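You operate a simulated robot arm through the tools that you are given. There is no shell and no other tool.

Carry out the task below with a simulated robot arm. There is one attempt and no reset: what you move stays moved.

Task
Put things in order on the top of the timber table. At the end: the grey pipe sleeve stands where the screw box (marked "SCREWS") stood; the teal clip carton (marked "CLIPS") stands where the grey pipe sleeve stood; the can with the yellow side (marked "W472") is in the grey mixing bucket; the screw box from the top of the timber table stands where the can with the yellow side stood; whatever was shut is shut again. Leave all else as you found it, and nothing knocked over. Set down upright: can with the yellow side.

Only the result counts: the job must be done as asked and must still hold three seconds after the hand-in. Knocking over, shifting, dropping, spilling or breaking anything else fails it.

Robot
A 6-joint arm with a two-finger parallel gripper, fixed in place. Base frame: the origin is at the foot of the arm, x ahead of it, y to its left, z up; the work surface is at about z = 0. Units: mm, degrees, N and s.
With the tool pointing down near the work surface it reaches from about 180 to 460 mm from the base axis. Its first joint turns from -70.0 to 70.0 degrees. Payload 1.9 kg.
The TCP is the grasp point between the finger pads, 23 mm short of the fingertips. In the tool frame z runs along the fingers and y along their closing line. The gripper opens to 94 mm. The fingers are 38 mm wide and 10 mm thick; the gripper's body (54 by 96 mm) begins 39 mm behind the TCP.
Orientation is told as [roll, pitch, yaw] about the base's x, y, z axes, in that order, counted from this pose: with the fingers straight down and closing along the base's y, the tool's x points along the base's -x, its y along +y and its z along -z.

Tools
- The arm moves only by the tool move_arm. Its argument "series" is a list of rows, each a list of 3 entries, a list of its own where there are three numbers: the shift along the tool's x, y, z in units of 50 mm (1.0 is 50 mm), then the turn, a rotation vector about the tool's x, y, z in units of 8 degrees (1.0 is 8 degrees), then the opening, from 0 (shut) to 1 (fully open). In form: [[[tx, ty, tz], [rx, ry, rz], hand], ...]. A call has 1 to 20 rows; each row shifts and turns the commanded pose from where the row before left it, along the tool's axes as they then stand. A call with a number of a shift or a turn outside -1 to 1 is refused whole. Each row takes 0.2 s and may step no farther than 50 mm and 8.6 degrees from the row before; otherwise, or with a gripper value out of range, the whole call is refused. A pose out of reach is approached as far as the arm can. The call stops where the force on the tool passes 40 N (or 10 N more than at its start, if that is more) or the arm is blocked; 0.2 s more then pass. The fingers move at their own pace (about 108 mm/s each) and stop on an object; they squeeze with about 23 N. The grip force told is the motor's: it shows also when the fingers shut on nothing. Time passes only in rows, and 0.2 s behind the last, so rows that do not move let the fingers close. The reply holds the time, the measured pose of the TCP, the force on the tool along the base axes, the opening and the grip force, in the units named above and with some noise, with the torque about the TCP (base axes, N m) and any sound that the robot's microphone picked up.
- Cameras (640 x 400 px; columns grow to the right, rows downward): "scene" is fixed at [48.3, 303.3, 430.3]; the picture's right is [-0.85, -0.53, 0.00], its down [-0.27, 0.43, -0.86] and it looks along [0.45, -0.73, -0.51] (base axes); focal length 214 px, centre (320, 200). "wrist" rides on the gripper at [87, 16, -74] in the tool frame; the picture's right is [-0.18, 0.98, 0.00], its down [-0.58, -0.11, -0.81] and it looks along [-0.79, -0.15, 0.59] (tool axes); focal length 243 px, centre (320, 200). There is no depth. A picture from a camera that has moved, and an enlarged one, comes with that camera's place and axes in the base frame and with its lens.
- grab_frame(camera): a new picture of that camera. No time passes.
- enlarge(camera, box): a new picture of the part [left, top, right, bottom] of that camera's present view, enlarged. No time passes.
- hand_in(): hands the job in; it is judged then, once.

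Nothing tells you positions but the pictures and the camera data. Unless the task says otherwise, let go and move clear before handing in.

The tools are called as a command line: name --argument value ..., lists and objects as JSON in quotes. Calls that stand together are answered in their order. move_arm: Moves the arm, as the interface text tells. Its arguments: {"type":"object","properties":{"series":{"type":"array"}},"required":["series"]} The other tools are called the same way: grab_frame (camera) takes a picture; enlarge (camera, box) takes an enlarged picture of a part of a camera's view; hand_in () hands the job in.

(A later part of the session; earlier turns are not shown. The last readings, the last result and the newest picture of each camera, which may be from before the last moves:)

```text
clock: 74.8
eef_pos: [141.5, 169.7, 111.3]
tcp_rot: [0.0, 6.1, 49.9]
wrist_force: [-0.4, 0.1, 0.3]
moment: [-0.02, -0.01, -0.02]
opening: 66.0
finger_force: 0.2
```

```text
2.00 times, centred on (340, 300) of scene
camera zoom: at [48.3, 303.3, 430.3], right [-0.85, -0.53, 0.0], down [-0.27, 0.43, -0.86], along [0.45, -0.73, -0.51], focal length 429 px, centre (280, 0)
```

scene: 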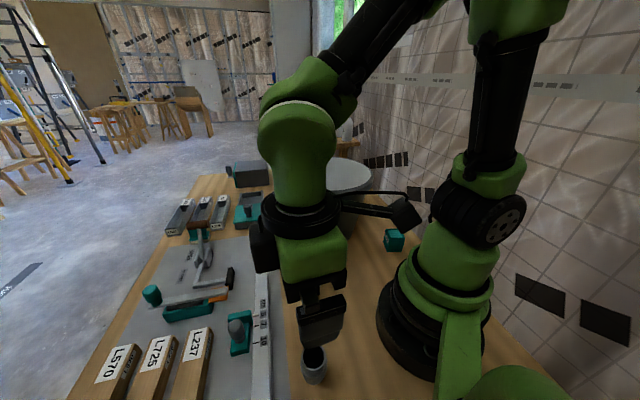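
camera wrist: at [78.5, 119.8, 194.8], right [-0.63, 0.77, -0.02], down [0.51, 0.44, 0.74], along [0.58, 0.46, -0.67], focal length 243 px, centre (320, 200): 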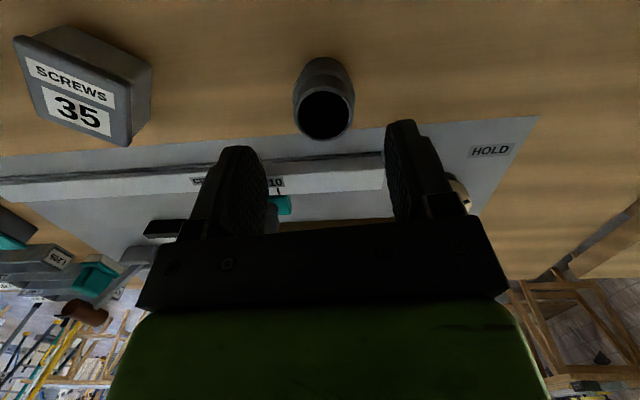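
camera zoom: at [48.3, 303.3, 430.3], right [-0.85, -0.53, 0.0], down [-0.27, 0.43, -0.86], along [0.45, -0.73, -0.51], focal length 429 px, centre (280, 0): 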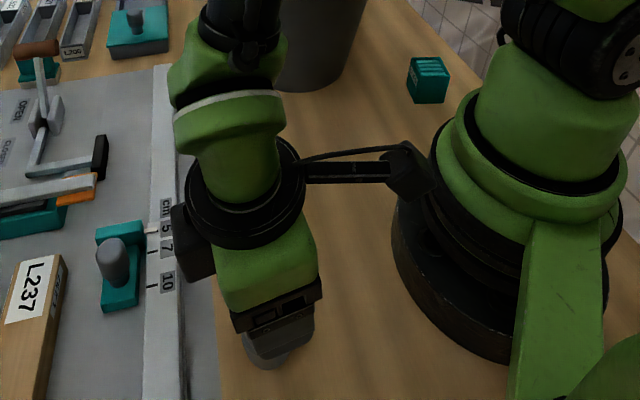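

The sleeve's centre is confirmed at about (141, 170), right under the tool. I lower to grip height.

move_arm --series '[[[-0.042, 0, 0.398], [0, 0, 0], 0.7], [[-0.042, 0, 0.398], [0, 0, 0], 0.7], [[-0.031, 0, 0.298], [0, 0, 0], 0.7], [[0, 0, 0], [0, 0, 0], 0.7]]'

grab_frame --camera "wrist"

enlarge --camera "scene" --box '[260, 250, 420, 400]'

```text
clock: 75.8
eef_pos: [141.8, 170.6, 56.2]
tcp_rot: [0.0, 6.1, 49.9]
wrist_force: [-0.1, 0.6, 0.0]
moment: [-0.04, 0.0, 0.0]
opening: 65.7
finger_force: 0.2
```

```text
taken
camera wrist: at [78.6, 121.0, 139.5], right [-0.63, 0.77, -0.02], down [0.51, 0.44, 0.74], along [0.58, 0.46, -0.67], focal length 243 px, centre (320, 200)
```

wrist: 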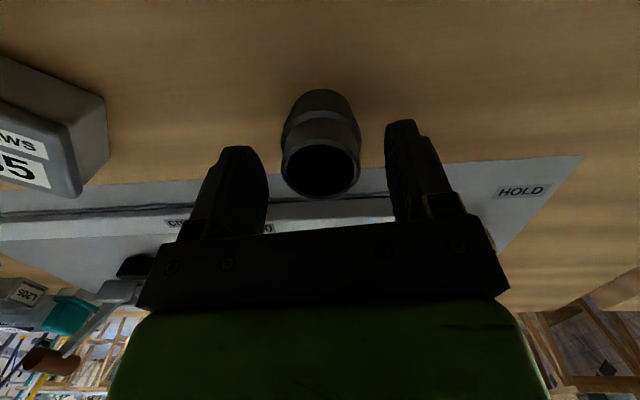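

```text
2.67 times, centred on (340, 325) of scene
camera zoom: at [48.3, 303.3, 430.3], right [-0.85, -0.53, 0.0], down [-0.27, 0.43, -0.86], along [0.45, -0.73, -0.51], focal length 572 px, centre (267, -133)
```

zoom: 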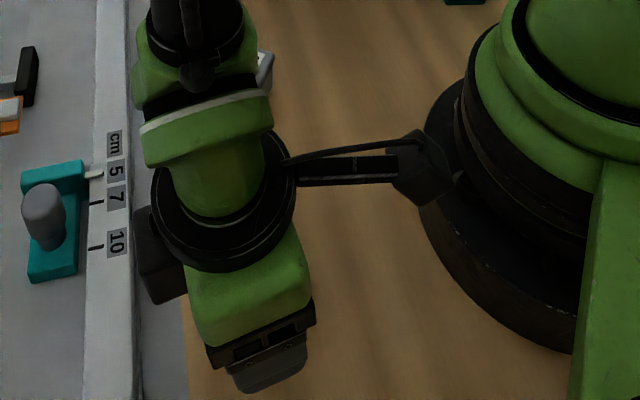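

Tips are beside the upper part of the sleeve. I close gently.

move_arm --series '[[[0, 0, 0], [0, 0, 0], 0.55], [[0, 0, 0], [0, 0, 0], 0.45], [[0, 0, 0], [0, 0, 0], 0.2], [[0, 0, 0], [0, 0, 0], 0.2]]'

grab_frame --camera "wrist"

```text
clock: 76.8
eef_pos: [141.6, 170.0, 56.6]
tcp_rot: [0.1, 6.2, 49.9]
wrist_force: [-0.6, 0.1, -0.1]
moment: [-0.04, -0.02, 0.01]
opening: 38.8
finger_force: 23.3
```

```text
taken
camera wrist: at [78.6, 121.0, 139.7], right [-0.63, 0.77, -0.02], down [0.51, 0.44, 0.74], along [0.58, 0.46, -0.67], focal length 243 px, centre (320, 200)
```

wrist: 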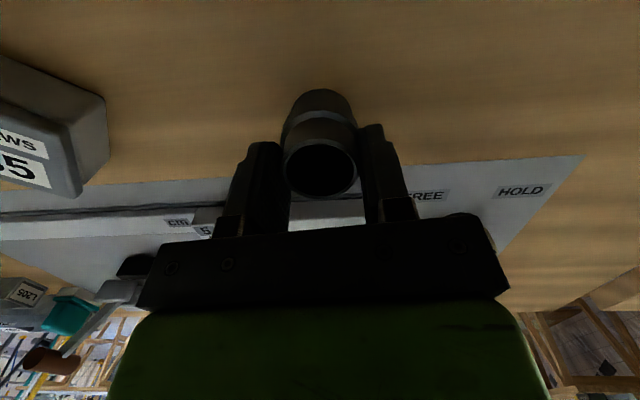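

Sleeve gripped (38.8 mm wide); its place is recorded as (141.4, 169.9). I lift it straight up.

move_arm --series '[[[0.01, 0, -0.1], [0, 0, 0], 0.2], [[0.031, 0, -0.298], [0, 0, 0], 0.2], [[0.0627, 0, -0.597], [0, 0, 0], 0.2], [[0.0815, 0, -0.776], [0, 0, 0], 0.2], [[0.0815, 0, -0.776], [0, 0, 0], 0.2], [[0.0815, 0, -0.776], [0, 0, 0], 0.2], [[0.0815, 0, -0.776], [0, 0, 0], 0.2], [[0.0627, 0, -0.597], [0, 0, 0], 0.2], [[0, 0, 0], [0, 0, 0], 0.2]]'

grab_frame --camera "wrist"

grab_frame --camera "scene"

```text
clock: 78.8
eef_pos: [141.9, 170.8, 293.9]
tcp_rot: [0.0, 6.0, 49.9]
wrist_force: [-0.9, -0.3, -1.2]
moment: [-0.03, -0.03, -0.03]
opening: 38.4
finger_force: 22.5
```

```text
taken
camera wrist: at [78.6, 121.2, 377.0], right [-0.63, 0.77, -0.02], down [0.51, 0.44, 0.74], along [0.58, 0.46, -0.67], focal length 243 px, centre (320, 200)
```

wrist: 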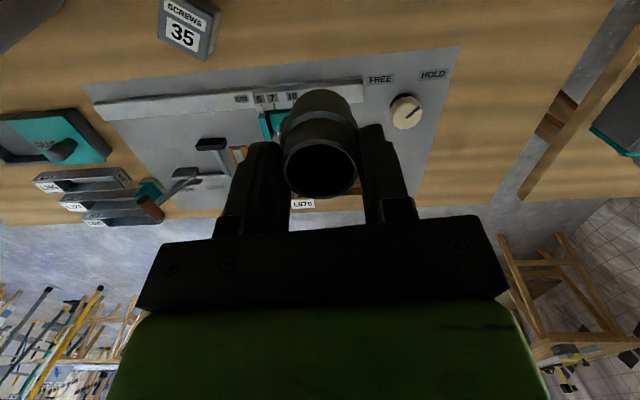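

```text
taken
```

scene: 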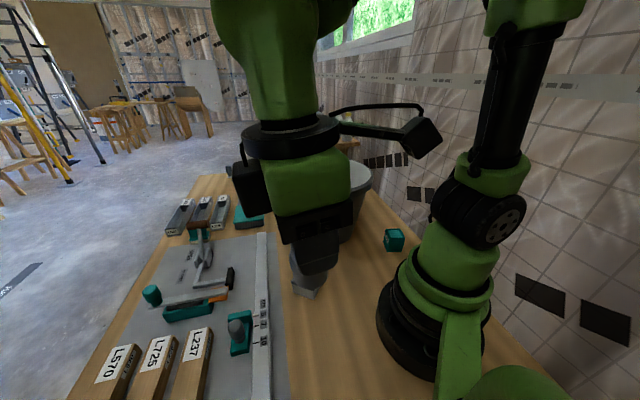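

Held firmly. I swing it around at constant radius and height to the other side, turning the tool along with the arm.

move_arm --series '[[[0.038, -0.58, 0.004], [-0.098, 0, 0.932], 0.2], [[0.038, -0.58, 0.004], [-0.098, 0, 0.932], 0.2], [[0.038, -0.58, 0.004], [-0.098, 0, 0.932], 0.2], [[0.038, -0.58, 0.004], [-0.098, 0, 0.932], 0.2], [[0.038, -0.58, 0.004], [-0.098, 0, 0.932], 0.2], [[0.038, -0.58, 0.004], [-0.098, 0, 0.932], 0.2], [[0.038, -0.58, 0.004], [-0.098, 0, 0.932], 0.2], [[0, 0, 0], [0, 0, 0], 0.2]]'

move_arm --series '[[[0.038, -0.58, 0.004], [-0.098, 0, 0.932], 0.2], [[0.038, -0.58, 0.004], [-0.098, 0, 0.932], 0.2], [[0.038, -0.58, 0.004], [-0.098, 0, 0.932], 0.2], [[0.038, -0.58, 0.004], [-0.098, 0, 0.932], 0.2], [[0.038, -0.58, 0.004], [-0.098, 0, 0.932], 0.2], [[0.038, -0.58, 0.004], [-0.098, 0, 0.932], 0.2], [[0.038, -0.58, 0.004], [-0.098, 0, 0.932], 0.2], [[0, 0, 0], [0, 0, 0], 0.2]]'

grab_frame --camera "wrist"

grab_frame --camera "scene"

```text
clock: 80.6
eef_pos: [219.7, -9.8, 290.9]
tcp_rot: [-0.1, 6.0, -2.7]
wrist_force: [0.2, 0.3, 0.2]
moment: [0.02, -0.02, -0.03]
opening: 38.2
finger_force: 23.1
```

```text
clock: 82.4
eef_pos: [125.2, -183.0, 293.9]
tcp_rot: [-0.1, 6.0, -55.2]
wrist_force: [-0.7, -0.1, 0.0]
moment: [-0.01, -0.01, -0.03]
opening: 38.1
finger_force: 22.9
```

```text
taken
camera wrist: at [92.7, -108.8, 376.0], right [0.91, 0.41, -0.02], down [0.29, -0.6, 0.74], along [0.29, -0.68, -0.67], focal length 243 px, centre (320, 200)
```

wrist: 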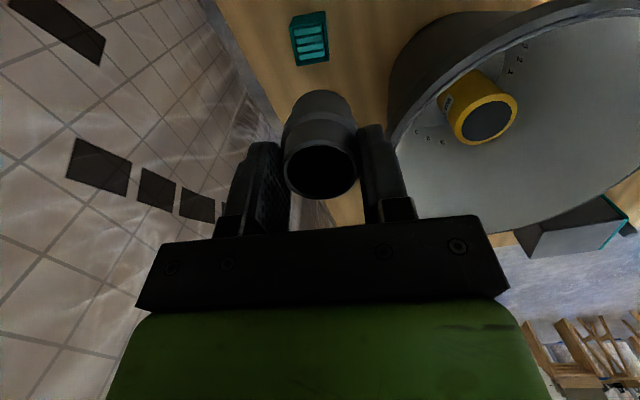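

```text
taken
```

scene: 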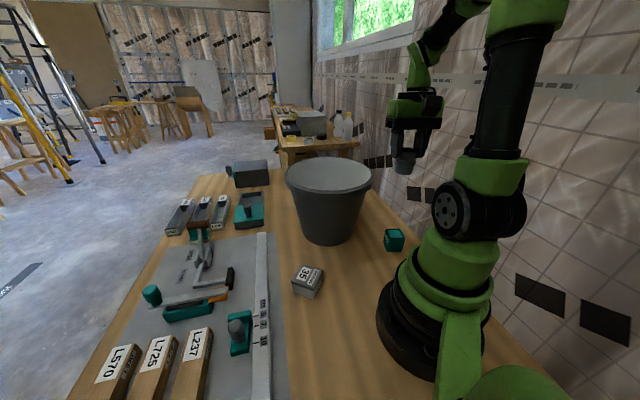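

The sleeve is carried over safely. I extend outward along this direction and lower toward a free spot on the table near r = 400.

move_arm --series '[[[-0.597, 0.008, -0.063], [0, 0, 0], 0.2], [[-0.597, 0.008, -0.063], [0, 0, 0], 0.2], [[-0.597, 0.008, -0.063], [0, 0, 0], 0.2], [[-0.597, 0.008, -0.063], [0, 0, 0], 0.2], [[-0.597, 0.008, -0.063], [0, 0, 0], 0.2], [[-0.63, 0.008, 0.638], [0, 0, 0], 0.2], [[-0.0836, 0, 0.7956], [0, 0, 0], 0.2], [[-0.0836, 0, 0.7956], [0, 0, 0], 0.2], [[-0.0836, 0, 0.7956], [0, 0, 0], 0.2], [[0, 0, 0], [0, 0, 0], 0.2]]'

grab_frame --camera "wrist"

enlarge --camera "scene" --box '[300, 80, 460, 240]'

```text
clock: 84.6
eef_pos: [227.8, -326.2, 137.3]
tcp_rot: [-0.1, 5.9, -55.0]
wrist_force: [0.2, 0.3, -0.4]
moment: [0.01, -0.02, 0.03]
opening: 38.1
finger_force: 23.3
```

```text
taken
camera wrist: at [195.8, -252.8, 220.1], right [0.91, 0.41, -0.02], down [0.29, -0.6, 0.74], along [0.29, -0.68, -0.67], focal length 243 px, centre (320, 200)
```

wrist: 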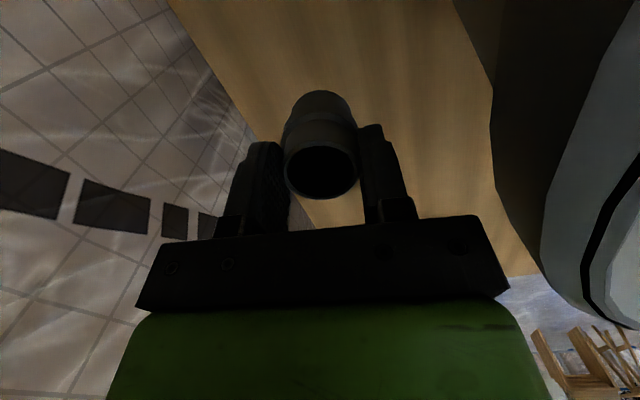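

```text
2.50 times, centred on (380, 160) of scene
camera zoom: at [48.3, 303.3, 430.3], right [-0.85, -0.53, 0.0], down [-0.27, 0.43, -0.86], along [0.45, -0.73, -0.51], focal length 536 px, centre (170, 300)
```

zoom: 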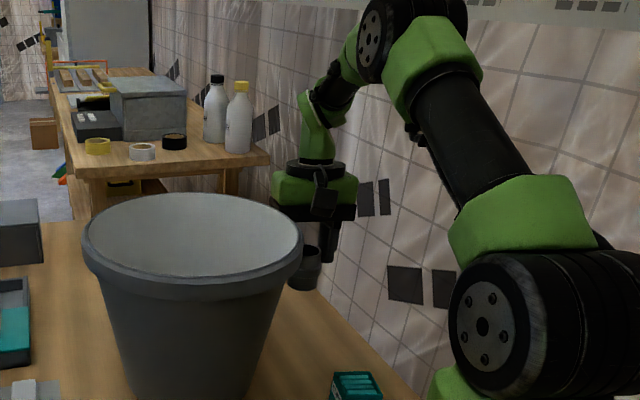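

move_arm --series '[[[-0.0418, 0, 0.398], [0, 0, 0], 0.2], [[-0.0627, 0, 0.597], [0, 0, 0], 0.2], [[-0.0418, 0, 0.398], [0, 0, 0], 0.2], [[-0.0105, 0, 0.1], [0, 0, 0], 0.2], [[0, 0, 0], [0, 0, 0], 0.2]]'

move_arm --series '[[[-0.004, 0, 0.04], [0, 0, 0], 0.2], [[0, 0, 0], [0, 0, 0], 0.2]]'

```text
clock: 85.8
eef_pos: [228.7, -328.9, 61.8]
tcp_rot: [-0.1, 6.0, -55.0]
wrist_force: [-0.1, -0.3, -0.3]
moment: [-0.04, 0.0, -0.01]
opening: 37.7
finger_force: 22.8
```

```text
clock: 86.4
eef_pos: [229.6, -326.5, 59.2]
tcp_rot: [-0.1, 6.0, -55.1]
wrist_force: [0.7, -0.2, -0.5]
moment: [-0.02, 0.0, -0.02]
opening: 37.7
finger_force: 22.7
```

The opening has crept down slightly, so I check whether the sleeve is sliding in the grip.

enlarge --camera "wrist" --box '[220, 60, 420, 240]'

enlarge --camera "scene" --box '[340, 140, 420, 220]'

```text
2.22 times, centred on (320, 150) of wrist
camera zoom: at [196.7, -253.7, 142.9], right [0.91, 0.41, -0.02], down [0.29, -0.6, 0.74], along [0.29, -0.68, -0.67], focal length 539 px, centre (320, 311)
```

zoom: 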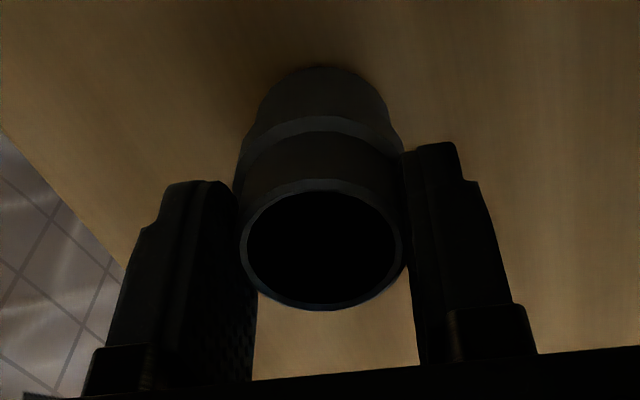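

```text
5.00 times, centred on (380, 180) of scene
camera zoom: at [48.3, 303.3, 430.3], right [-0.85, -0.53, 0.0], down [-0.27, 0.43, -0.86], along [0.45, -0.73, -0.51], focal length 1072 px, centre (20, 300)
```

zoom: 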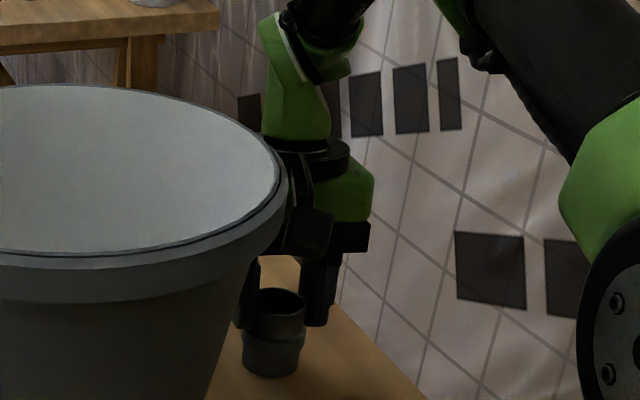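

The sleeve looks upright and just above the table. I lower in small steps to contact.

move_arm --series '[[[-0.003, 0, 0.03], [0, 0, 0], 0.2], [[0, 0, 0], [0, 0, 0], 0.2]]'

move_arm --series '[[[-0.003, 0, 0.025], [0, 0, 0], 0.2], [[0, 0, 0], [0, 0, 0], 0.2]]'

move_arm --series '[[[-0.002, 0, 0.02], [0, 0, 0], 0.2], [[0, 0, 0], [0, 0, 0], 0.2]]'

```text
clock: 87.0
eef_pos: [229.5, -327.1, 57.7]
tcp_rot: [-0.1, 6.1, -55.1]
wrist_force: [0.7, -0.4, -0.6]
moment: [0.0, 0.02, 0.04]
opening: 37.5
finger_force: 22.8
```

```text
clock: 87.6
eef_pos: [229.5, -326.7, 56.1]
tcp_rot: [0.0, 6.0, -55.1]
wrist_force: [0.3, 0.0, -0.6]
moment: [0.0, 0.02, -0.01]
opening: 37.6
finger_force: 23.1
```

```text
clock: 88.2
eef_pos: [229.5, -327.6, 57.0]
tcp_rot: [-0.1, 5.8, -55.1]
wrist_force: [-1.5, 2.4, 10.6]
moment: [0.22, 0.02, 0.04]
opening: 37.5
finger_force: 22.9
```

Contact. I release the sleeve here and look at it.

move_arm --series '[[[0.001, 0, -0.012], [0, 0, 0], 0.2], [[0, 0, 0], [0, 0, 0], 0.45], [[0, 0, 0], [0, 0, 0], 0.6], [[0, 0, 0], [0, 0, 0], 0.7]]'

grab_frame --camera "wrist"

enlarge --camera "scene" --box '[340, 140, 420, 220]'

```text
clock: 89.2
eef_pos: [228.5, -326.6, 57.1]
tcp_rot: [-0.1, 6.0, -55.2]
wrist_force: [0.5, 0.9, -0.3]
moment: [0.01, 0.0, 0.02]
opening: 65.8
finger_force: 0.1
```

```text
taken
camera wrist: at [196.3, -253.7, 140.2], right [0.91, 0.41, -0.02], down [0.29, -0.6, 0.74], along [0.29, -0.68, -0.67], focal length 243 px, centre (320, 200)
```

wrist: 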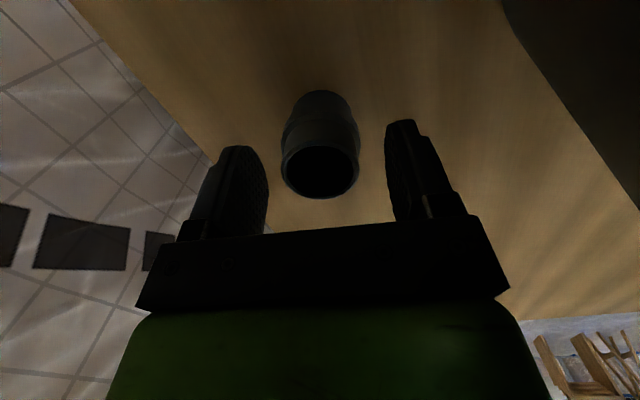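

```text
5.00 times, centred on (380, 180) of scene
camera zoom: at [48.3, 303.3, 430.3], right [-0.85, -0.53, 0.0], down [-0.27, 0.43, -0.86], along [0.45, -0.73, -0.51], focal length 1072 px, centre (20, 300)
```

zoom: 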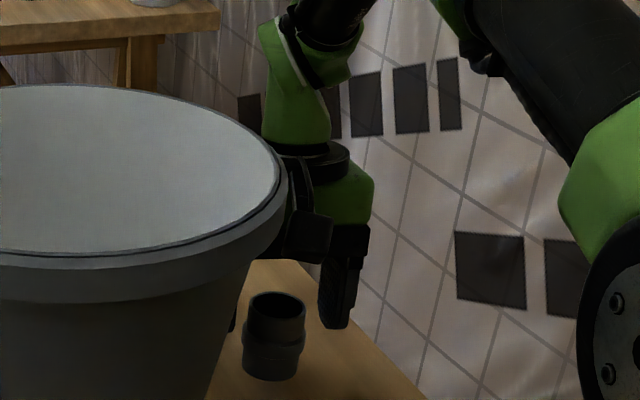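

The sleeve stands at about (229, -327). Without leaving it, I change the tool from 6° inward to 8° outward tilt and regrip.

move_arm --series '[[[0, 0, 0], [0, -0.6, 0], 0.7], [[0, 0, 0], [0, -0.6, 0], 0.7], [[0, 0, 0], [0, -0.55, 0], 0.7], [[0, 0, 0], [0, 0, 0], 0.7]]'

grab_frame --camera "wrist"

enlarge --camera "wrist" --box '[220, 60, 420, 240]'

```text
clock: 90.2
eef_pos: [228.7, -326.7, 56.9]
tcp_rot: [0.0, -8.1, -55.1]
wrist_force: [-0.2, 0.1, 0.3]
moment: [0.0, 0.04, 0.0]
opening: 65.9
finger_force: 0.1
```

```text
taken
camera wrist: at [186.5, -238.9, 118.8], right [0.91, 0.41, 0.02], down [0.18, -0.44, 0.88], along [0.37, -0.8, -0.47], focal length 243 px, centre (320, 200)
```

wrist: 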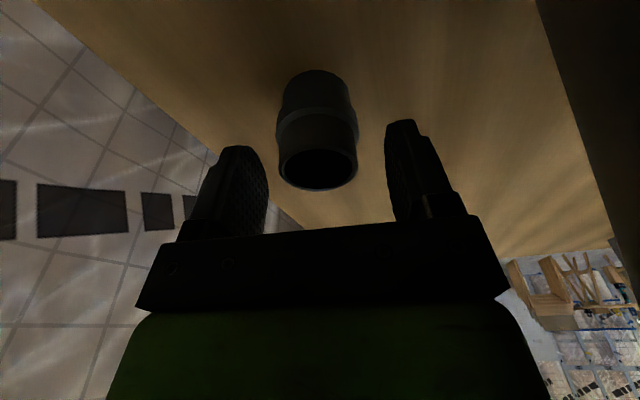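

```text
2.22 times, centred on (320, 150) of wrist
camera zoom: at [186.5, -238.9, 118.8], right [0.91, 0.41, 0.02], down [0.18, -0.44, 0.88], along [0.37, -0.8, -0.47], focal length 539 px, centre (320, 311)
```

zoom: 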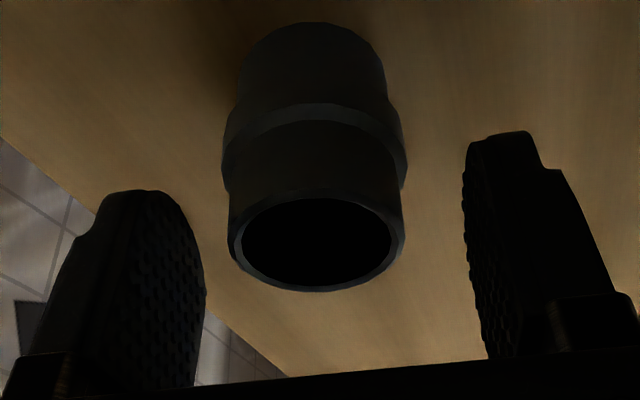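

move_arm --series '[[[0, 0, 0], [0, 0, 0], 0.55], [[0, 0, 0], [0, 0, 0], 0.45], [[0, 0, 0], [0, 0, 0], 0.2], [[0, 0, 0], [0, 0, 0], 0.2]]'

enlarge --camera "wrist" --box '[220, 60, 420, 240]'

enlarge --camera "scene" --box '[340, 140, 420, 220]'

```text
clock: 91.2
eef_pos: [228.8, -326.9, 56.2]
tcp_rot: [-0.1, -8.1, -55.1]
wrist_force: [-0.5, 0.6, -0.2]
moment: [-0.02, 0.0, 0.03]
opening: 37.3
finger_force: 23.0
```

```text
2.22 times, centred on (320, 150) of wrist
camera zoom: at [186.5, -239.0, 118.8], right [0.91, 0.41, 0.02], down [0.18, -0.44, 0.88], along [0.37, -0.8, -0.47], focal length 539 px, centre (320, 311)
```

zoom: 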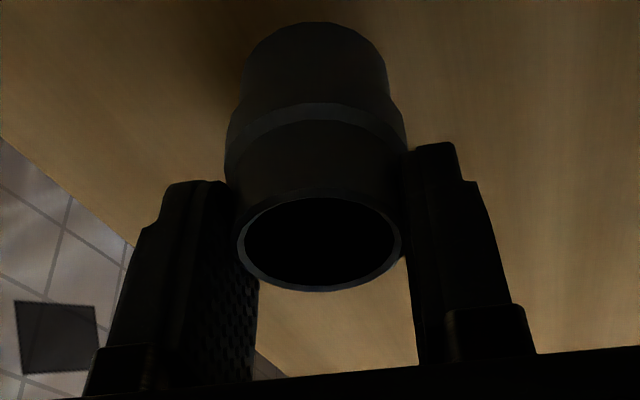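

```text
5.00 times, centred on (380, 180) of scene
camera zoom: at [48.3, 303.3, 430.3], right [-0.85, -0.53, 0.0], down [-0.27, 0.43, -0.86], along [0.45, -0.73, -0.51], focal length 1072 px, centre (20, 300)
```

zoom: 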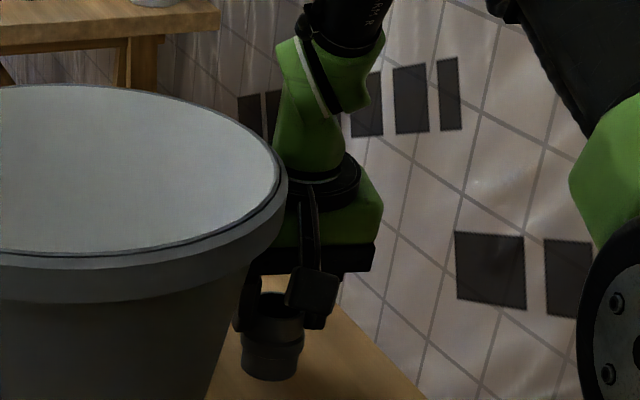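

Regripped. I lift it 15 mm and slide it outward in the air to the screw box's old place.

move_arm --series '[[[-0.014, 0, -0.099], [0, 0, 0], 0.2], [[-0.028, 0, -0.198], [0, 0, 0], 0.2], [[-0.341, 0.005, 0.048], [0, 0, 0], 0.2], [[-0.341, 0.005, 0.048], [0, 0, 0], 0.2], [[-0.341, 0.005, 0.048], [0, 0, 0], 0.2], [[-0.341, 0.003, 0.048], [0, 0, 0], 0.2], [[0, 0, 0], [0, 0, 0], 0.2]]'

grab_frame --camera "wrist"

enlarge --camera "scene" --box '[340, 140, 420, 220]'

```text
clock: 92.8
eef_pos: [268.5, -383.5, 72.1]
tcp_rot: [0.0, -7.9, -55.1]
wrist_force: [-0.3, -0.2, 0.2]
moment: [0.02, 0.02, 0.0]
opening: 37.2
finger_force: 23.2
```

```text
taken
camera wrist: at [226.2, -295.4, 134.4], right [0.91, 0.41, 0.02], down [0.18, -0.44, 0.88], along [0.37, -0.8, -0.48], focal length 243 px, centre (320, 200)
```

wrist: 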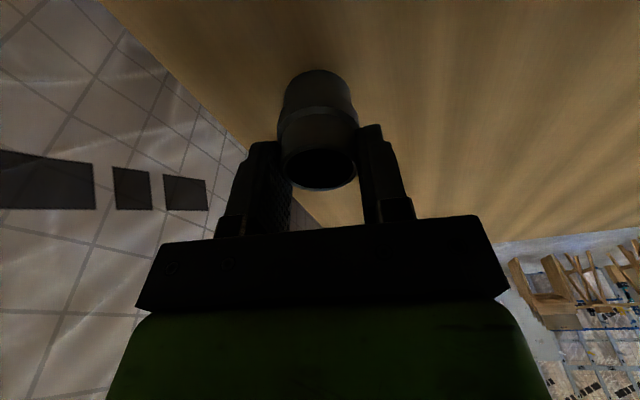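

```text
5.00 times, centred on (380, 180) of scene
camera zoom: at [48.3, 303.3, 430.3], right [-0.85, -0.53, 0.0], down [-0.27, 0.43, -0.86], along [0.45, -0.73, -0.51], focal length 1072 px, centre (20, 300)
```

zoom: 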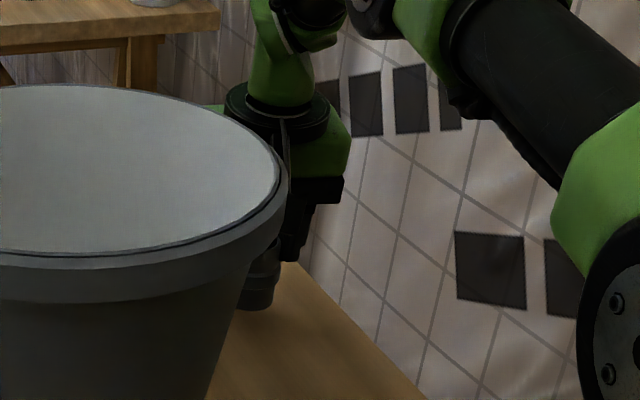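

It is above the target. I lower it in small steps.

move_arm --series '[[[0.0167, 0, 0.119], [0, 0, 0], 0.2], [[0.0167, 0, 0.119], [0, 0, 0], 0.2], [[0, 0, 0], [0, 0, 0], 0.2]]'

move_arm --series '[[[0.004, 0, 0.03], [0, 0, 0], 0.2], [[0, 0, 0], [0, 0, 0], 0.2]]'

move_arm --series '[[[0.003, 0, 0.02], [0, 0, 0], 0.2], [[0, 0, 0], [0, 0, 0], 0.2]]'

```text
clock: 93.6
eef_pos: [268.6, -383.1, 60.9]
tcp_rot: [-0.1, -8.0, -55.1]
wrist_force: [0.3, 0.2, -0.2]
moment: [0.0, 0.0, -0.01]
opening: 37.0
finger_force: 23.4
```

```text
clock: 94.2
eef_pos: [269.4, -383.1, 57.4]
tcp_rot: [-0.1, -8.0, -55.1]
wrist_force: [0.2, -0.1, 0.6]
moment: [-0.01, -0.02, 0.02]
opening: 37.0
finger_force: 22.9
```

```text
clock: 94.8
eef_pos: [269.5, -384.6, 57.8]
tcp_rot: [-0.2, -8.0, -55.0]
wrist_force: [-1.1, 0.4, -0.2]
moment: [0.0, -0.02, -0.01]
opening: 37.0
finger_force: 22.8
```

move_arm --series '[[[0.003, 0, 0.02], [0, 0, 0], 0.2], [[0, 0, 0], [0, 0, 0], 0.2]]'

move_arm --series '[[[0.002, 0, 0.014], [0, 0, 0], 0.2], [[0, 0, 0], [0, 0, 0], 0.2]]'

```text
clock: 95.4
eef_pos: [270.3, -384.3, 57.2]
tcp_rot: [-0.1, -8.0, -55.1]
wrist_force: [-2.0, 2.6, 8.4]
moment: [0.14, 0.13, 0.01]
opening: 37.4
finger_force: 22.8
```

```text
clock: 96.0
eef_pos: [269.9, -384.7, 57.1]
tcp_rot: [-0.1, -8.3, -55.0]
wrist_force: [-2.2, 3.6, 22.0]
moment: [0.21, 0.13, -0.04]
opening: 37.2
finger_force: 23.4
```

The table carries it; I ease off the extra push and release.

move_arm --series '[[[-0.003, 0, -0.022], [0, 0, 0], 0.2], [[0, 0, 0], [0, 0, 0], 0.45], [[0, 0, 0], [0, 0, 0], 0.6], [[0, 0, 0], [0, 0, 0], 0.7]]'

enlarge --camera "wrist" --box '[220, 60, 420, 240]'

enlarge --camera "scene" --box '[340, 140, 420, 220]'

```text
clock: 97.0
eef_pos: [268.2, -384.5, 55.4]
tcp_rot: [-0.1, -8.0, -55.1]
wrist_force: [0.8, -0.5, -0.2]
moment: [-0.02, -0.02, -0.01]
opening: 65.8
finger_force: 0.0
```

```text
2.22 times, centred on (320, 150) of wrist
camera zoom: at [226.5, -296.0, 118.3], right [0.91, 0.41, 0.02], down [0.18, -0.44, 0.88], along [0.37, -0.8, -0.48], focal length 539 px, centre (320, 311)
```

zoom: 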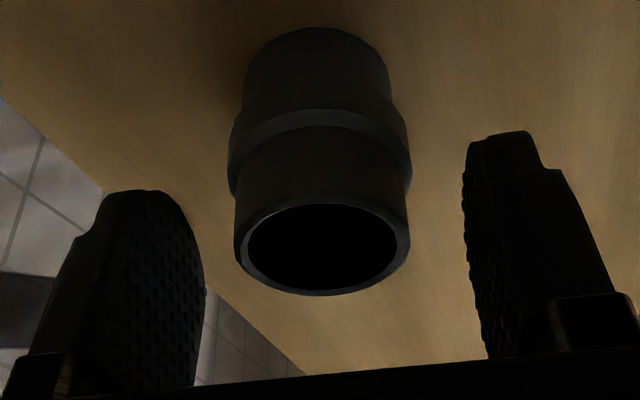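

```text
5.00 times, centred on (380, 180) of scene
camera zoom: at [48.3, 303.3, 430.3], right [-0.85, -0.53, 0.0], down [-0.27, 0.43, -0.86], along [0.45, -0.73, -0.51], focal length 1072 px, centre (20, 300)
```

zoom: 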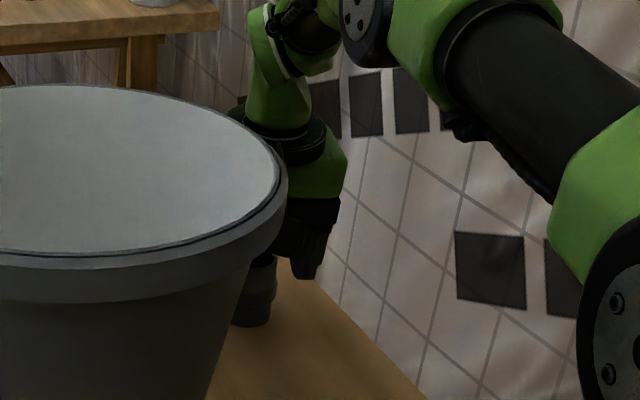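

The sleeve stands at about (269, -385), right at the screw box's old place. I rise off it and retract inward and up.

move_arm --series '[[[-0.028, 0, -0.198], [0, 0, 0], 0.7], [[-0.084, 0, -0.594], [0, 0, 0], 0.7], [[0.241, 0, -0.438], [0, 0, 0], 0.8], [[0.241, 0, -0.438], [0, 0, 0], 1], [[0.047, 0, -0.814], [0, 0, 0], 1], [[0.047, 0, -0.814], [0, 0, 0], 1], [[0.047, 0, -0.814], [0, 0, 0], 1], [[0.047, 0, -0.814], [0, 0, 0], 1], [[0, 0, 0], [0, 0, 0], 1]]'

grab_frame --camera "wrist"

grab_frame --camera "scene"

```text
clock: 99.0
eef_pos: [233.4, -332.3, 297.5]
tcp_rot: [-0.1, -8.0, -55.1]
wrist_force: [0.6, 0.0, 0.3]
moment: [0.0, 0.04, 0.01]
opening: 93.8
finger_force: 0.0
```

```text
taken
camera wrist: at [191.1, -244.4, 359.9], right [0.91, 0.41, 0.02], down [0.18, -0.44, 0.88], along [0.37, -0.8, -0.47], focal length 243 px, centre (320, 200)
```

wrist: 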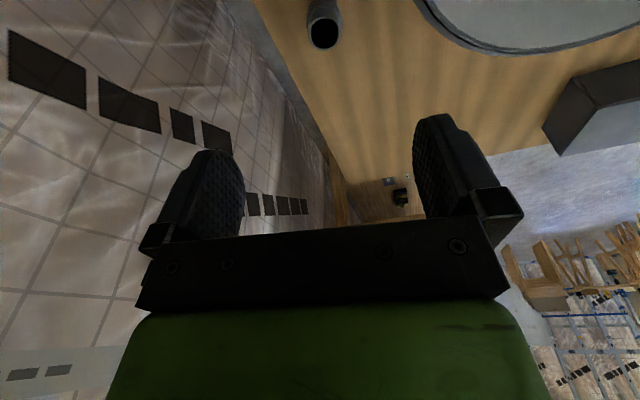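

```text
taken
```

scene: 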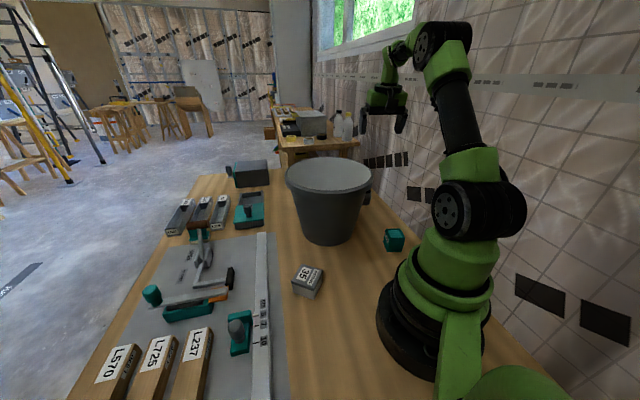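

Now the teal carton near (115, -200). I straighten the tool and move above it.

move_arm --series '[[[0, 0, 0], [0, 0.5, 0], 1], [[0, 0, 0], [0, 0.5, 0], 1], [[0.705, -0.086, 0.1], [0, 0, 0], 1], [[0.705, -0.086, 0.268], [0, 0, 0], 1], [[0.705, -0.086, 0.268], [0, 0, 0], 1], [[0.705, -0.086, 0.268], [0, 0, 0], 1], [[0.705, -0.086, 0.268], [0, 0, 0], 1], [[0, 0, 0], [0, 0.75, 0], 1], [[0, 0, 0], [0, 0, 0], 1]]'

grab_frame --camera "wrist"

enlarge --camera "wrist" --box '[250, 0, 390, 100]'

enlarge --camera "scene" --box '[360, 210, 430, 270]'

```text
clock: 101.0
eef_pos: [114.4, -200.7, 240.1]
tcp_rot: [-0.1, 6.0, -55.1]
wrist_force: [-0.8, 0.4, 0.4]
moment: [-0.04, 0.04, 0.0]
opening: 93.8
finger_force: 0.0
```

```text
taken
camera wrist: at [82.6, -126.6, 323.1], right [0.91, 0.41, -0.02], down [0.29, -0.6, 0.74], along [0.29, -0.68, -0.67], focal length 243 px, centre (320, 200)
```

wrist: 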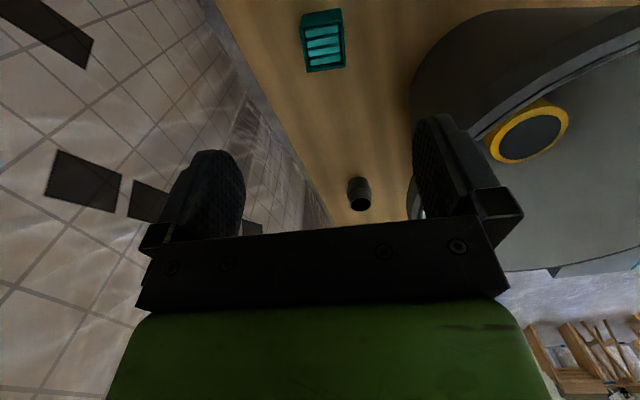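

```text
4.00 times, centred on (320, 50) of wrist
camera zoom: at [82.6, -126.6, 323.1], right [0.91, 0.41, -0.02], down [0.29, -0.6, 0.74], along [0.29, -0.68, -0.67], focal length 970 px, centre (320, 800)
```

zoom: 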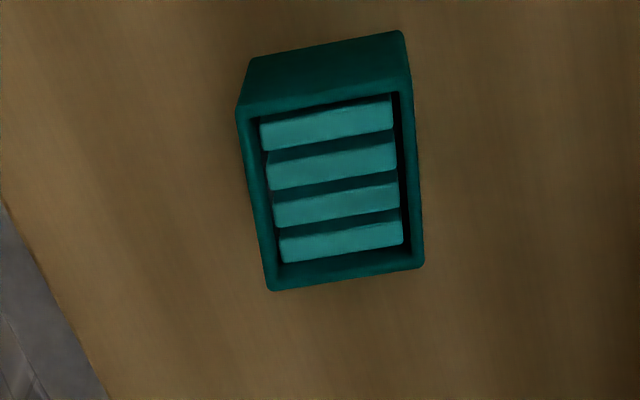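

```text
6.67 times, centred on (395, 240) of scene
camera zoom: at [48.3, 303.3, 430.3], right [-0.85, -0.53, 0.0], down [-0.27, 0.43, -0.86], along [0.45, -0.73, -0.51], focal length 1430 px, centre (-180, -67)
```

zoom: 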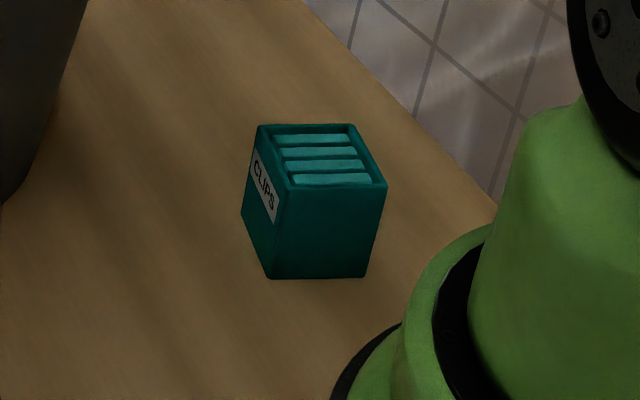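

The carton is open on top with clip strips inside, about 40 mm square and 50 mm tall, centred near (114.5, -199.5) with its faces at about 32°. I align to it and lower for a closer look.

move_arm --series '[[[0, 0, 0], [-0.034, 0, 0.323], 1], [[-0.0635, 0.004, 0.647], [0, 0, 0], 1], [[-0.0635, 0.004, 0.647], [0, 0, 0], 1], [[-0.0635, 0.004, 0.647], [0, 0, 0], 0.9], [[-0.0635, 0.004, 0.647], [0, 0, 0], 0.75], [[0, 0, 0], [0, 0, 0], 0.72]]'

grab_frame --camera "wrist"

enlarge --camera "wrist" --box '[240, 0, 400, 140]'

enlarge --camera "scene" --box '[340, 130, 460, 270]'

```text
clock: 102.4
eef_pos: [117.3, -197.1, 107.1]
tcp_rot: [-0.1, 6.0, -57.7]
wrist_force: [-0.6, 0.0, 0.4]
moment: [0.06, -0.02, 0.01]
opening: 67.5
finger_force: 0.0
```

```text
taken
camera wrist: at [87.8, -123.3, 190.3], right [0.93, 0.37, -0.02], down [0.26, -0.62, 0.74], along [0.26, -0.69, -0.67], focal length 243 px, centre (320, 200)
```

wrist: 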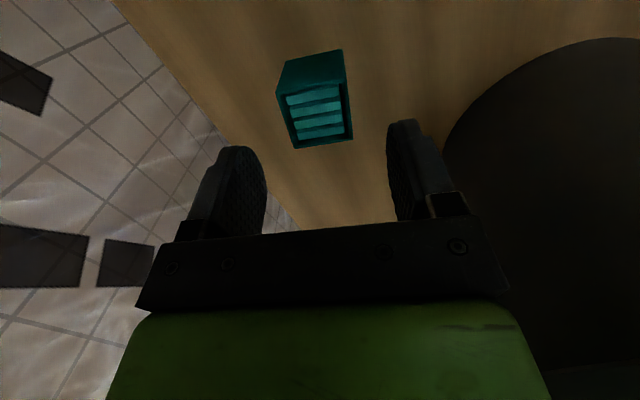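

```text
2.86 times, centred on (320, 70) of wrist
camera zoom: at [87.8, -123.3, 190.3], right [0.93, 0.37, -0.02], down [0.26, -0.62, 0.74], along [0.26, -0.69, -0.67], focal length 693 px, centre (320, 571)
```

zoom: 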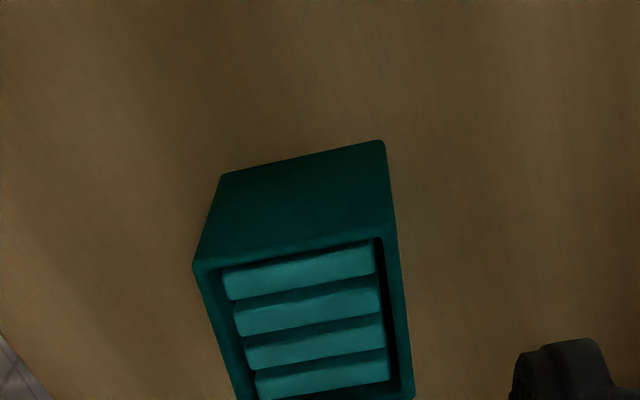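

```text
2.86 times, centred on (400, 200) of scene
camera zoom: at [48.3, 303.3, 430.3], right [-0.85, -0.53, 0.0], down [-0.27, 0.43, -0.86], along [0.45, -0.73, -0.51], focal length 613 px, centre (91, 200)
```

zoom: 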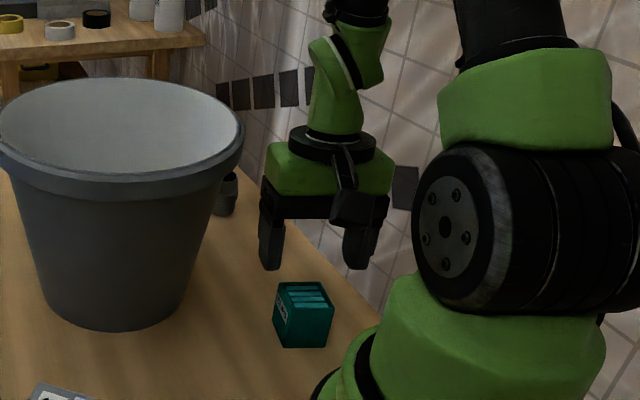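

Its centre is about (113.5, -198.6), so I shift 3 mm sideways while lowering to grip height.

move_arm --series '[[[-0.039, -0.032, 0.445], [0, 0, 0], 0.72], [[-0.039, -0.032, 0.445], [0, 0, 0], 0.72], [[-0.039, 0, 0.445], [0, 0, 0], 0.72], [[0, 0, 0], [0, 0, 0], 0.72]]'

grab_frame --camera "wrist"

enlarge --camera "scene" --box '[340, 170, 440, 270]'

```text
clock: 103.4
eef_pos: [112.5, -201.9, 39.7]
tcp_rot: [-0.1, 6.0, -57.7]
wrist_force: [-1.3, 0.2, 0.7]
moment: [-0.02, 0.02, -0.01]
opening: 67.8
finger_force: 0.1
```

```text
taken
camera wrist: at [83.2, -125.6, 123.6], right [0.93, 0.37, -0.02], down [0.26, -0.62, 0.74], along [0.26, -0.69, -0.67], focal length 243 px, centre (320, 200)
```

wrist: 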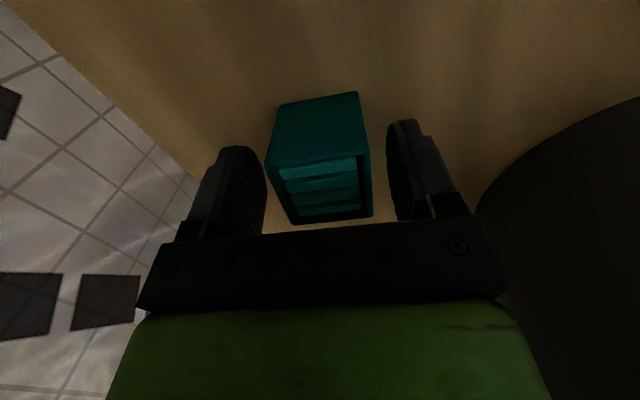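

```text
4.00 times, centred on (390, 220) of scene
camera zoom: at [48.3, 303.3, 430.3], right [-0.85, -0.53, 0.0], down [-0.27, 0.43, -0.86], along [0.45, -0.73, -0.51], focal length 858 px, centre (40, 120)
```

zoom: 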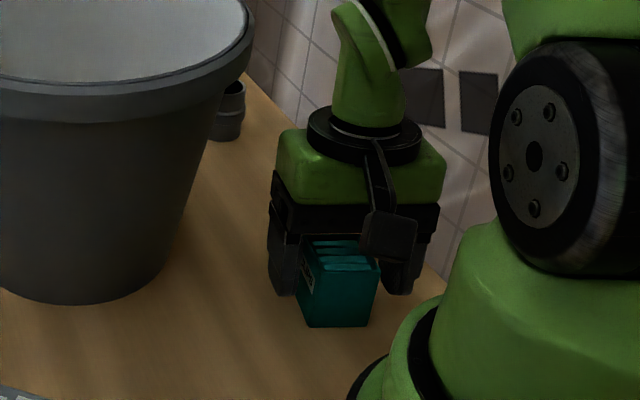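

The carton is between the fingers. A 1.5 mm nudge, then I close.

move_arm --series '[[[0, 0.03, 0], [0, 0, 0], 0.72], [[0, 0, 0], [0, 0, 0], 0.55], [[0, 0, 0], [0, 0, 0], 0.45], [[0, 0, 0], [0, 0, 0], 0.2], [[0, 0, 0], [0, 0, 0], 0.2]]'

grab_frame --camera "wrist"

```text
clock: 104.6
eef_pos: [113.6, -199.2, 40.3]
tcp_rot: [-0.1, 5.9, -57.8]
wrist_force: [0.2, 1.4, -0.2]
moment: [-0.03, 0.05, 0.02]
opening: 41.7
finger_force: 23.1
```

```text
taken
camera wrist: at [84.7, -124.4, 123.9], right [0.93, 0.37, -0.02], down [0.26, -0.62, 0.74], along [0.26, -0.69, -0.67], focal length 243 px, centre (320, 200)
```

wrist: 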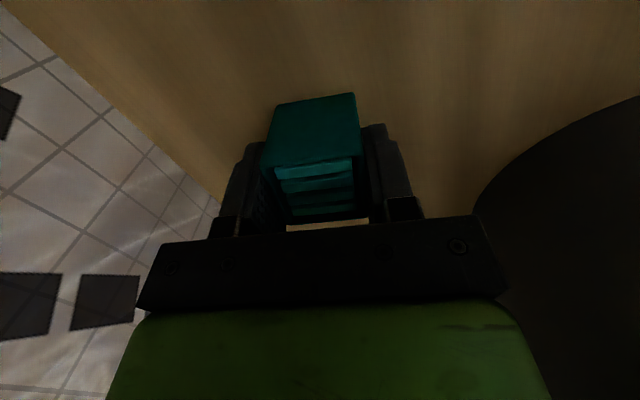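

Carton gripped (41.7 mm). I lift it smoothly.

move_arm --series '[[[0.01, 0, -0.1], [0, 0, 0], 0.2], [[0.031, 0, -0.298], [0, 0, 0], 0.2], [[0.0627, 0, -0.597], [0, 0, 0], 0.2], [[0.0731, 0, -0.696], [0, 0, 0], 0.2], [[0.0731, 0, -0.696], [0, 0, 0], 0.2], [[0.0731, 0, -0.696], [0, 0, 0], 0.2], [[0.0731, 0, -0.696], [0, 0, 0], 0.2], [[0.0627, 0, -0.597], [0, 0, 0], 0.2], [[0.0418, 0, -0.398], [0, 0, 0], 0.2], [[0.0105, 0, -0.1], [0, 0, 0], 0.2], [[0, 0, 0], [0, 0, 0], 0.2]]'

grab_frame --camera "wrist"

grab_frame --camera "scene"

```text
clock: 107.0
eef_pos: [112.9, -199.6, 285.3]
tcp_rot: [-0.2, 6.1, -57.7]
wrist_force: [0.0, 1.1, -0.1]
moment: [0.0, 0.0, 0.02]
opening: 41.4
finger_force: 22.4
```

```text
taken
camera wrist: at [84.4, -124.8, 368.8], right [0.93, 0.37, -0.02], down [0.26, -0.62, 0.74], along [0.26, -0.69, -0.67], focal length 243 px, centre (320, 200)
```

wrist: 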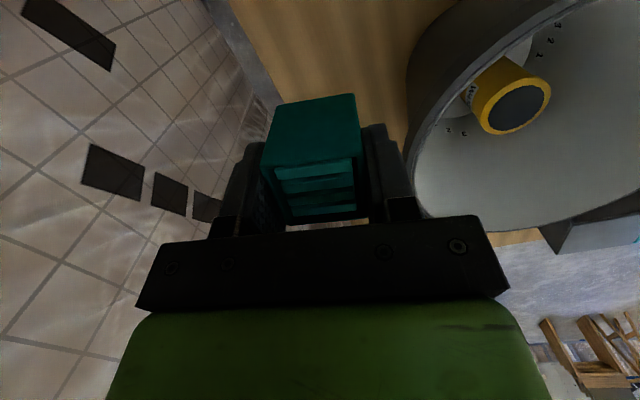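

```text
taken
```

scene: 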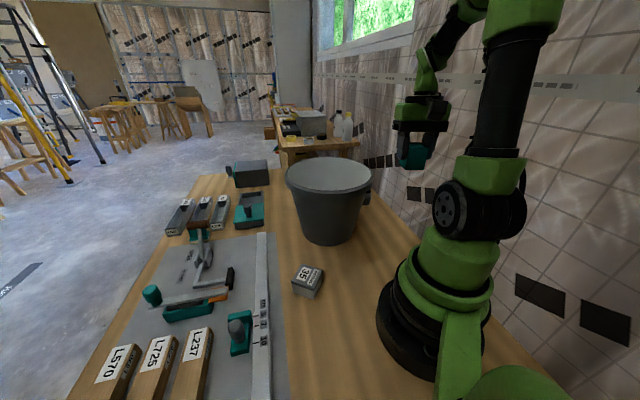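

The carton is level and secure. I swing it around to the sleeve's old side at constant radius.

move_arm --series '[[[0.01, 0.589, 0.001], [0.0963, 0, -0.916], 0.2], [[0.01, 0.589, 0.001], [0.0963, 0, -0.916], 0.2], [[0.01, 0.589, 0.001], [0.0963, 0, -0.916], 0.2], [[0.01, 0.589, 0.001], [0.0963, 0, -0.916], 0.2], [[0.01, 0.589, 0.001], [0.0963, 0, -0.916], 0.2], [[0.01, 0.589, 0.001], [0.0963, 0, -0.916], 0.2], [[0.01, 0.589, 0.001], [0.0963, 0, -0.916], 0.2], [[0.01, 0.589, 0.001], [0.0963, 0, -0.916], 0.2], [[0, 0, 0], [0, 0, 0], 0.2]]'

move_arm --series '[[[0.01, 0.589, 0.001], [0.0963, 0, -0.916], 0.2], [[0.01, 0.589, 0.001], [0.0963, 0, -0.916], 0.2], [[0.01, 0.589, 0.001], [0.0963, 0, -0.916], 0.2], [[0.01, 0.589, 0.001], [0.0963, 0, -0.916], 0.2], [[0.01, 0.589, 0.001], [0.0963, 0, -0.916], 0.2], [[0.01, 0.589, 0.001], [0.0963, 0, -0.916], 0.2], [[0.01, 0.589, 0.001], [0.0963, 0, -0.916], 0.2], [[0, 0, 0], [0, 0, 0], 0.2]]'

grab_frame --camera "wrist"

grab_frame --camera "scene"

```text
clock: 109.0
eef_pos: [229.4, -4.0, 285.6]
tcp_rot: [-0.1, 6.1, 1.3]
wrist_force: [-0.3, 0.9, -2.0]
moment: [0.05, 0.01, 0.02]
opening: 41.8
finger_force: 23.0
```

```text
clock: 110.8
eef_pos: [146.3, 173.9, 282.4]
tcp_rot: [0.0, 6.2, 53.0]
wrist_force: [-0.6, 0.3, -0.9]
moment: [-0.03, -0.02, 0.0]
opening: 41.5
finger_force: 22.9
```

```text
taken
camera wrist: at [86.2, 121.7, 367.5], right [-0.67, 0.74, -0.02], down [0.49, 0.46, 0.74], along [0.56, 0.49, -0.67], focal length 243 px, centre (320, 200)
```

wrist: 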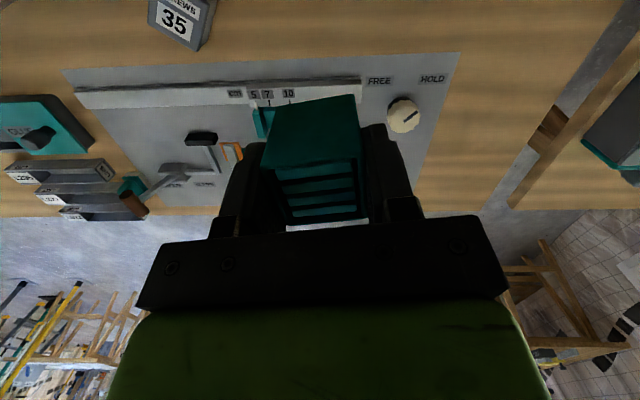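

```text
taken
```

scene: 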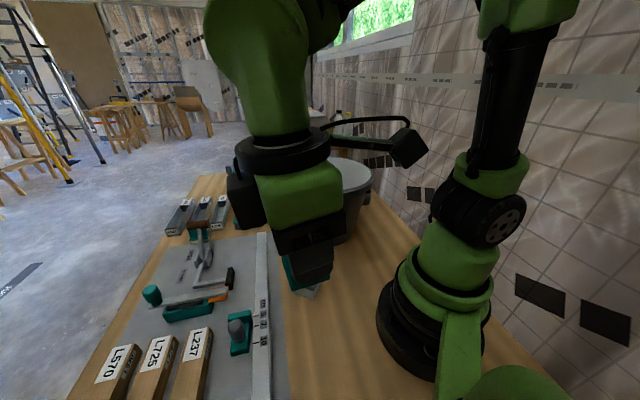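

I'm near the sleeve's old place. I correct by a few millimetres and lower most of the way.

move_arm --series '[[[-0.0425, 0.0042, 0.5], [0, 0, 0], 0.2], [[-0.0425, 0.0042, 0.612], [0, 0, 0], 0.2], [[-0.0425, 0.0042, 0.612], [0, 0, 0], 0.2], [[-0.0425, 0.0042, 0.612], [0, 0, 0], 0.2], [[-0.0425, 0.0042, 0.612], [0, 0, 0], 0.2], [[-0.0425, 0.0042, 0.612], [0, 0, 0], 0.2], [[-0.012, 0, 0.112], [0, 0, 0], 0.2], [[0, 0, 0], [0, 0, 0], 0.2]]'

grab_frame --camera "wrist"

enlarge --camera "scene" --box '[240, 220, 420, 400]'

```text
clock: 112.6
eef_pos: [142.6, 170.5, 100.8]
tcp_rot: [0.0, 6.2, 52.9]
wrist_force: [-0.5, 0.6, -1.0]
moment: [-0.02, -0.01, 0.0]
opening: 41.3
finger_force: 23.3
```

```text
taken
camera wrist: at [80.8, 118.4, 183.9], right [-0.67, 0.74, -0.02], down [0.49, 0.46, 0.74], along [0.56, 0.49, -0.67], focal length 243 px, centre (320, 200)
```

wrist: 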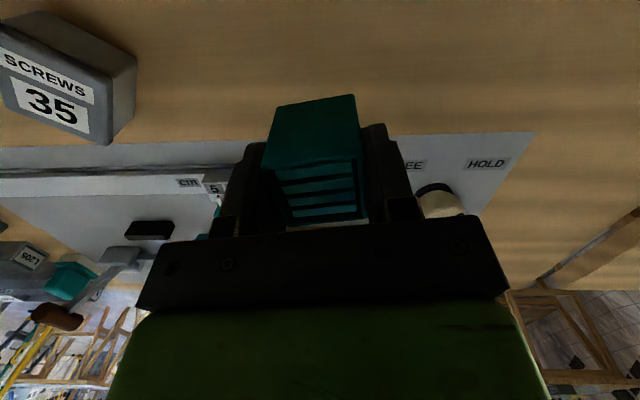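

```text
2.22 times, centred on (330, 310) of scene
camera zoom: at [48.3, 303.3, 430.3], right [-0.85, -0.53, 0.0], down [-0.27, 0.43, -0.86], along [0.45, -0.73, -0.51], focal length 477 px, centre (298, -44)
```

zoom: 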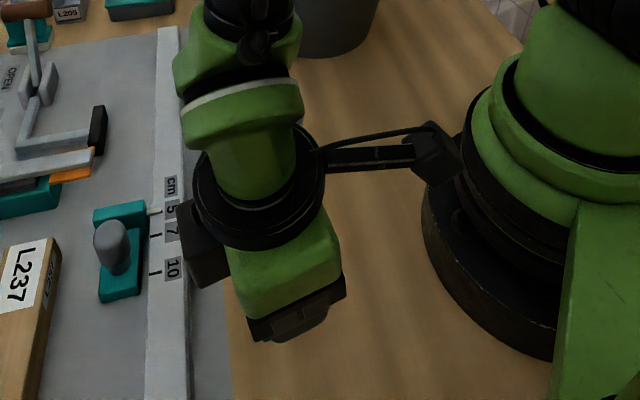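

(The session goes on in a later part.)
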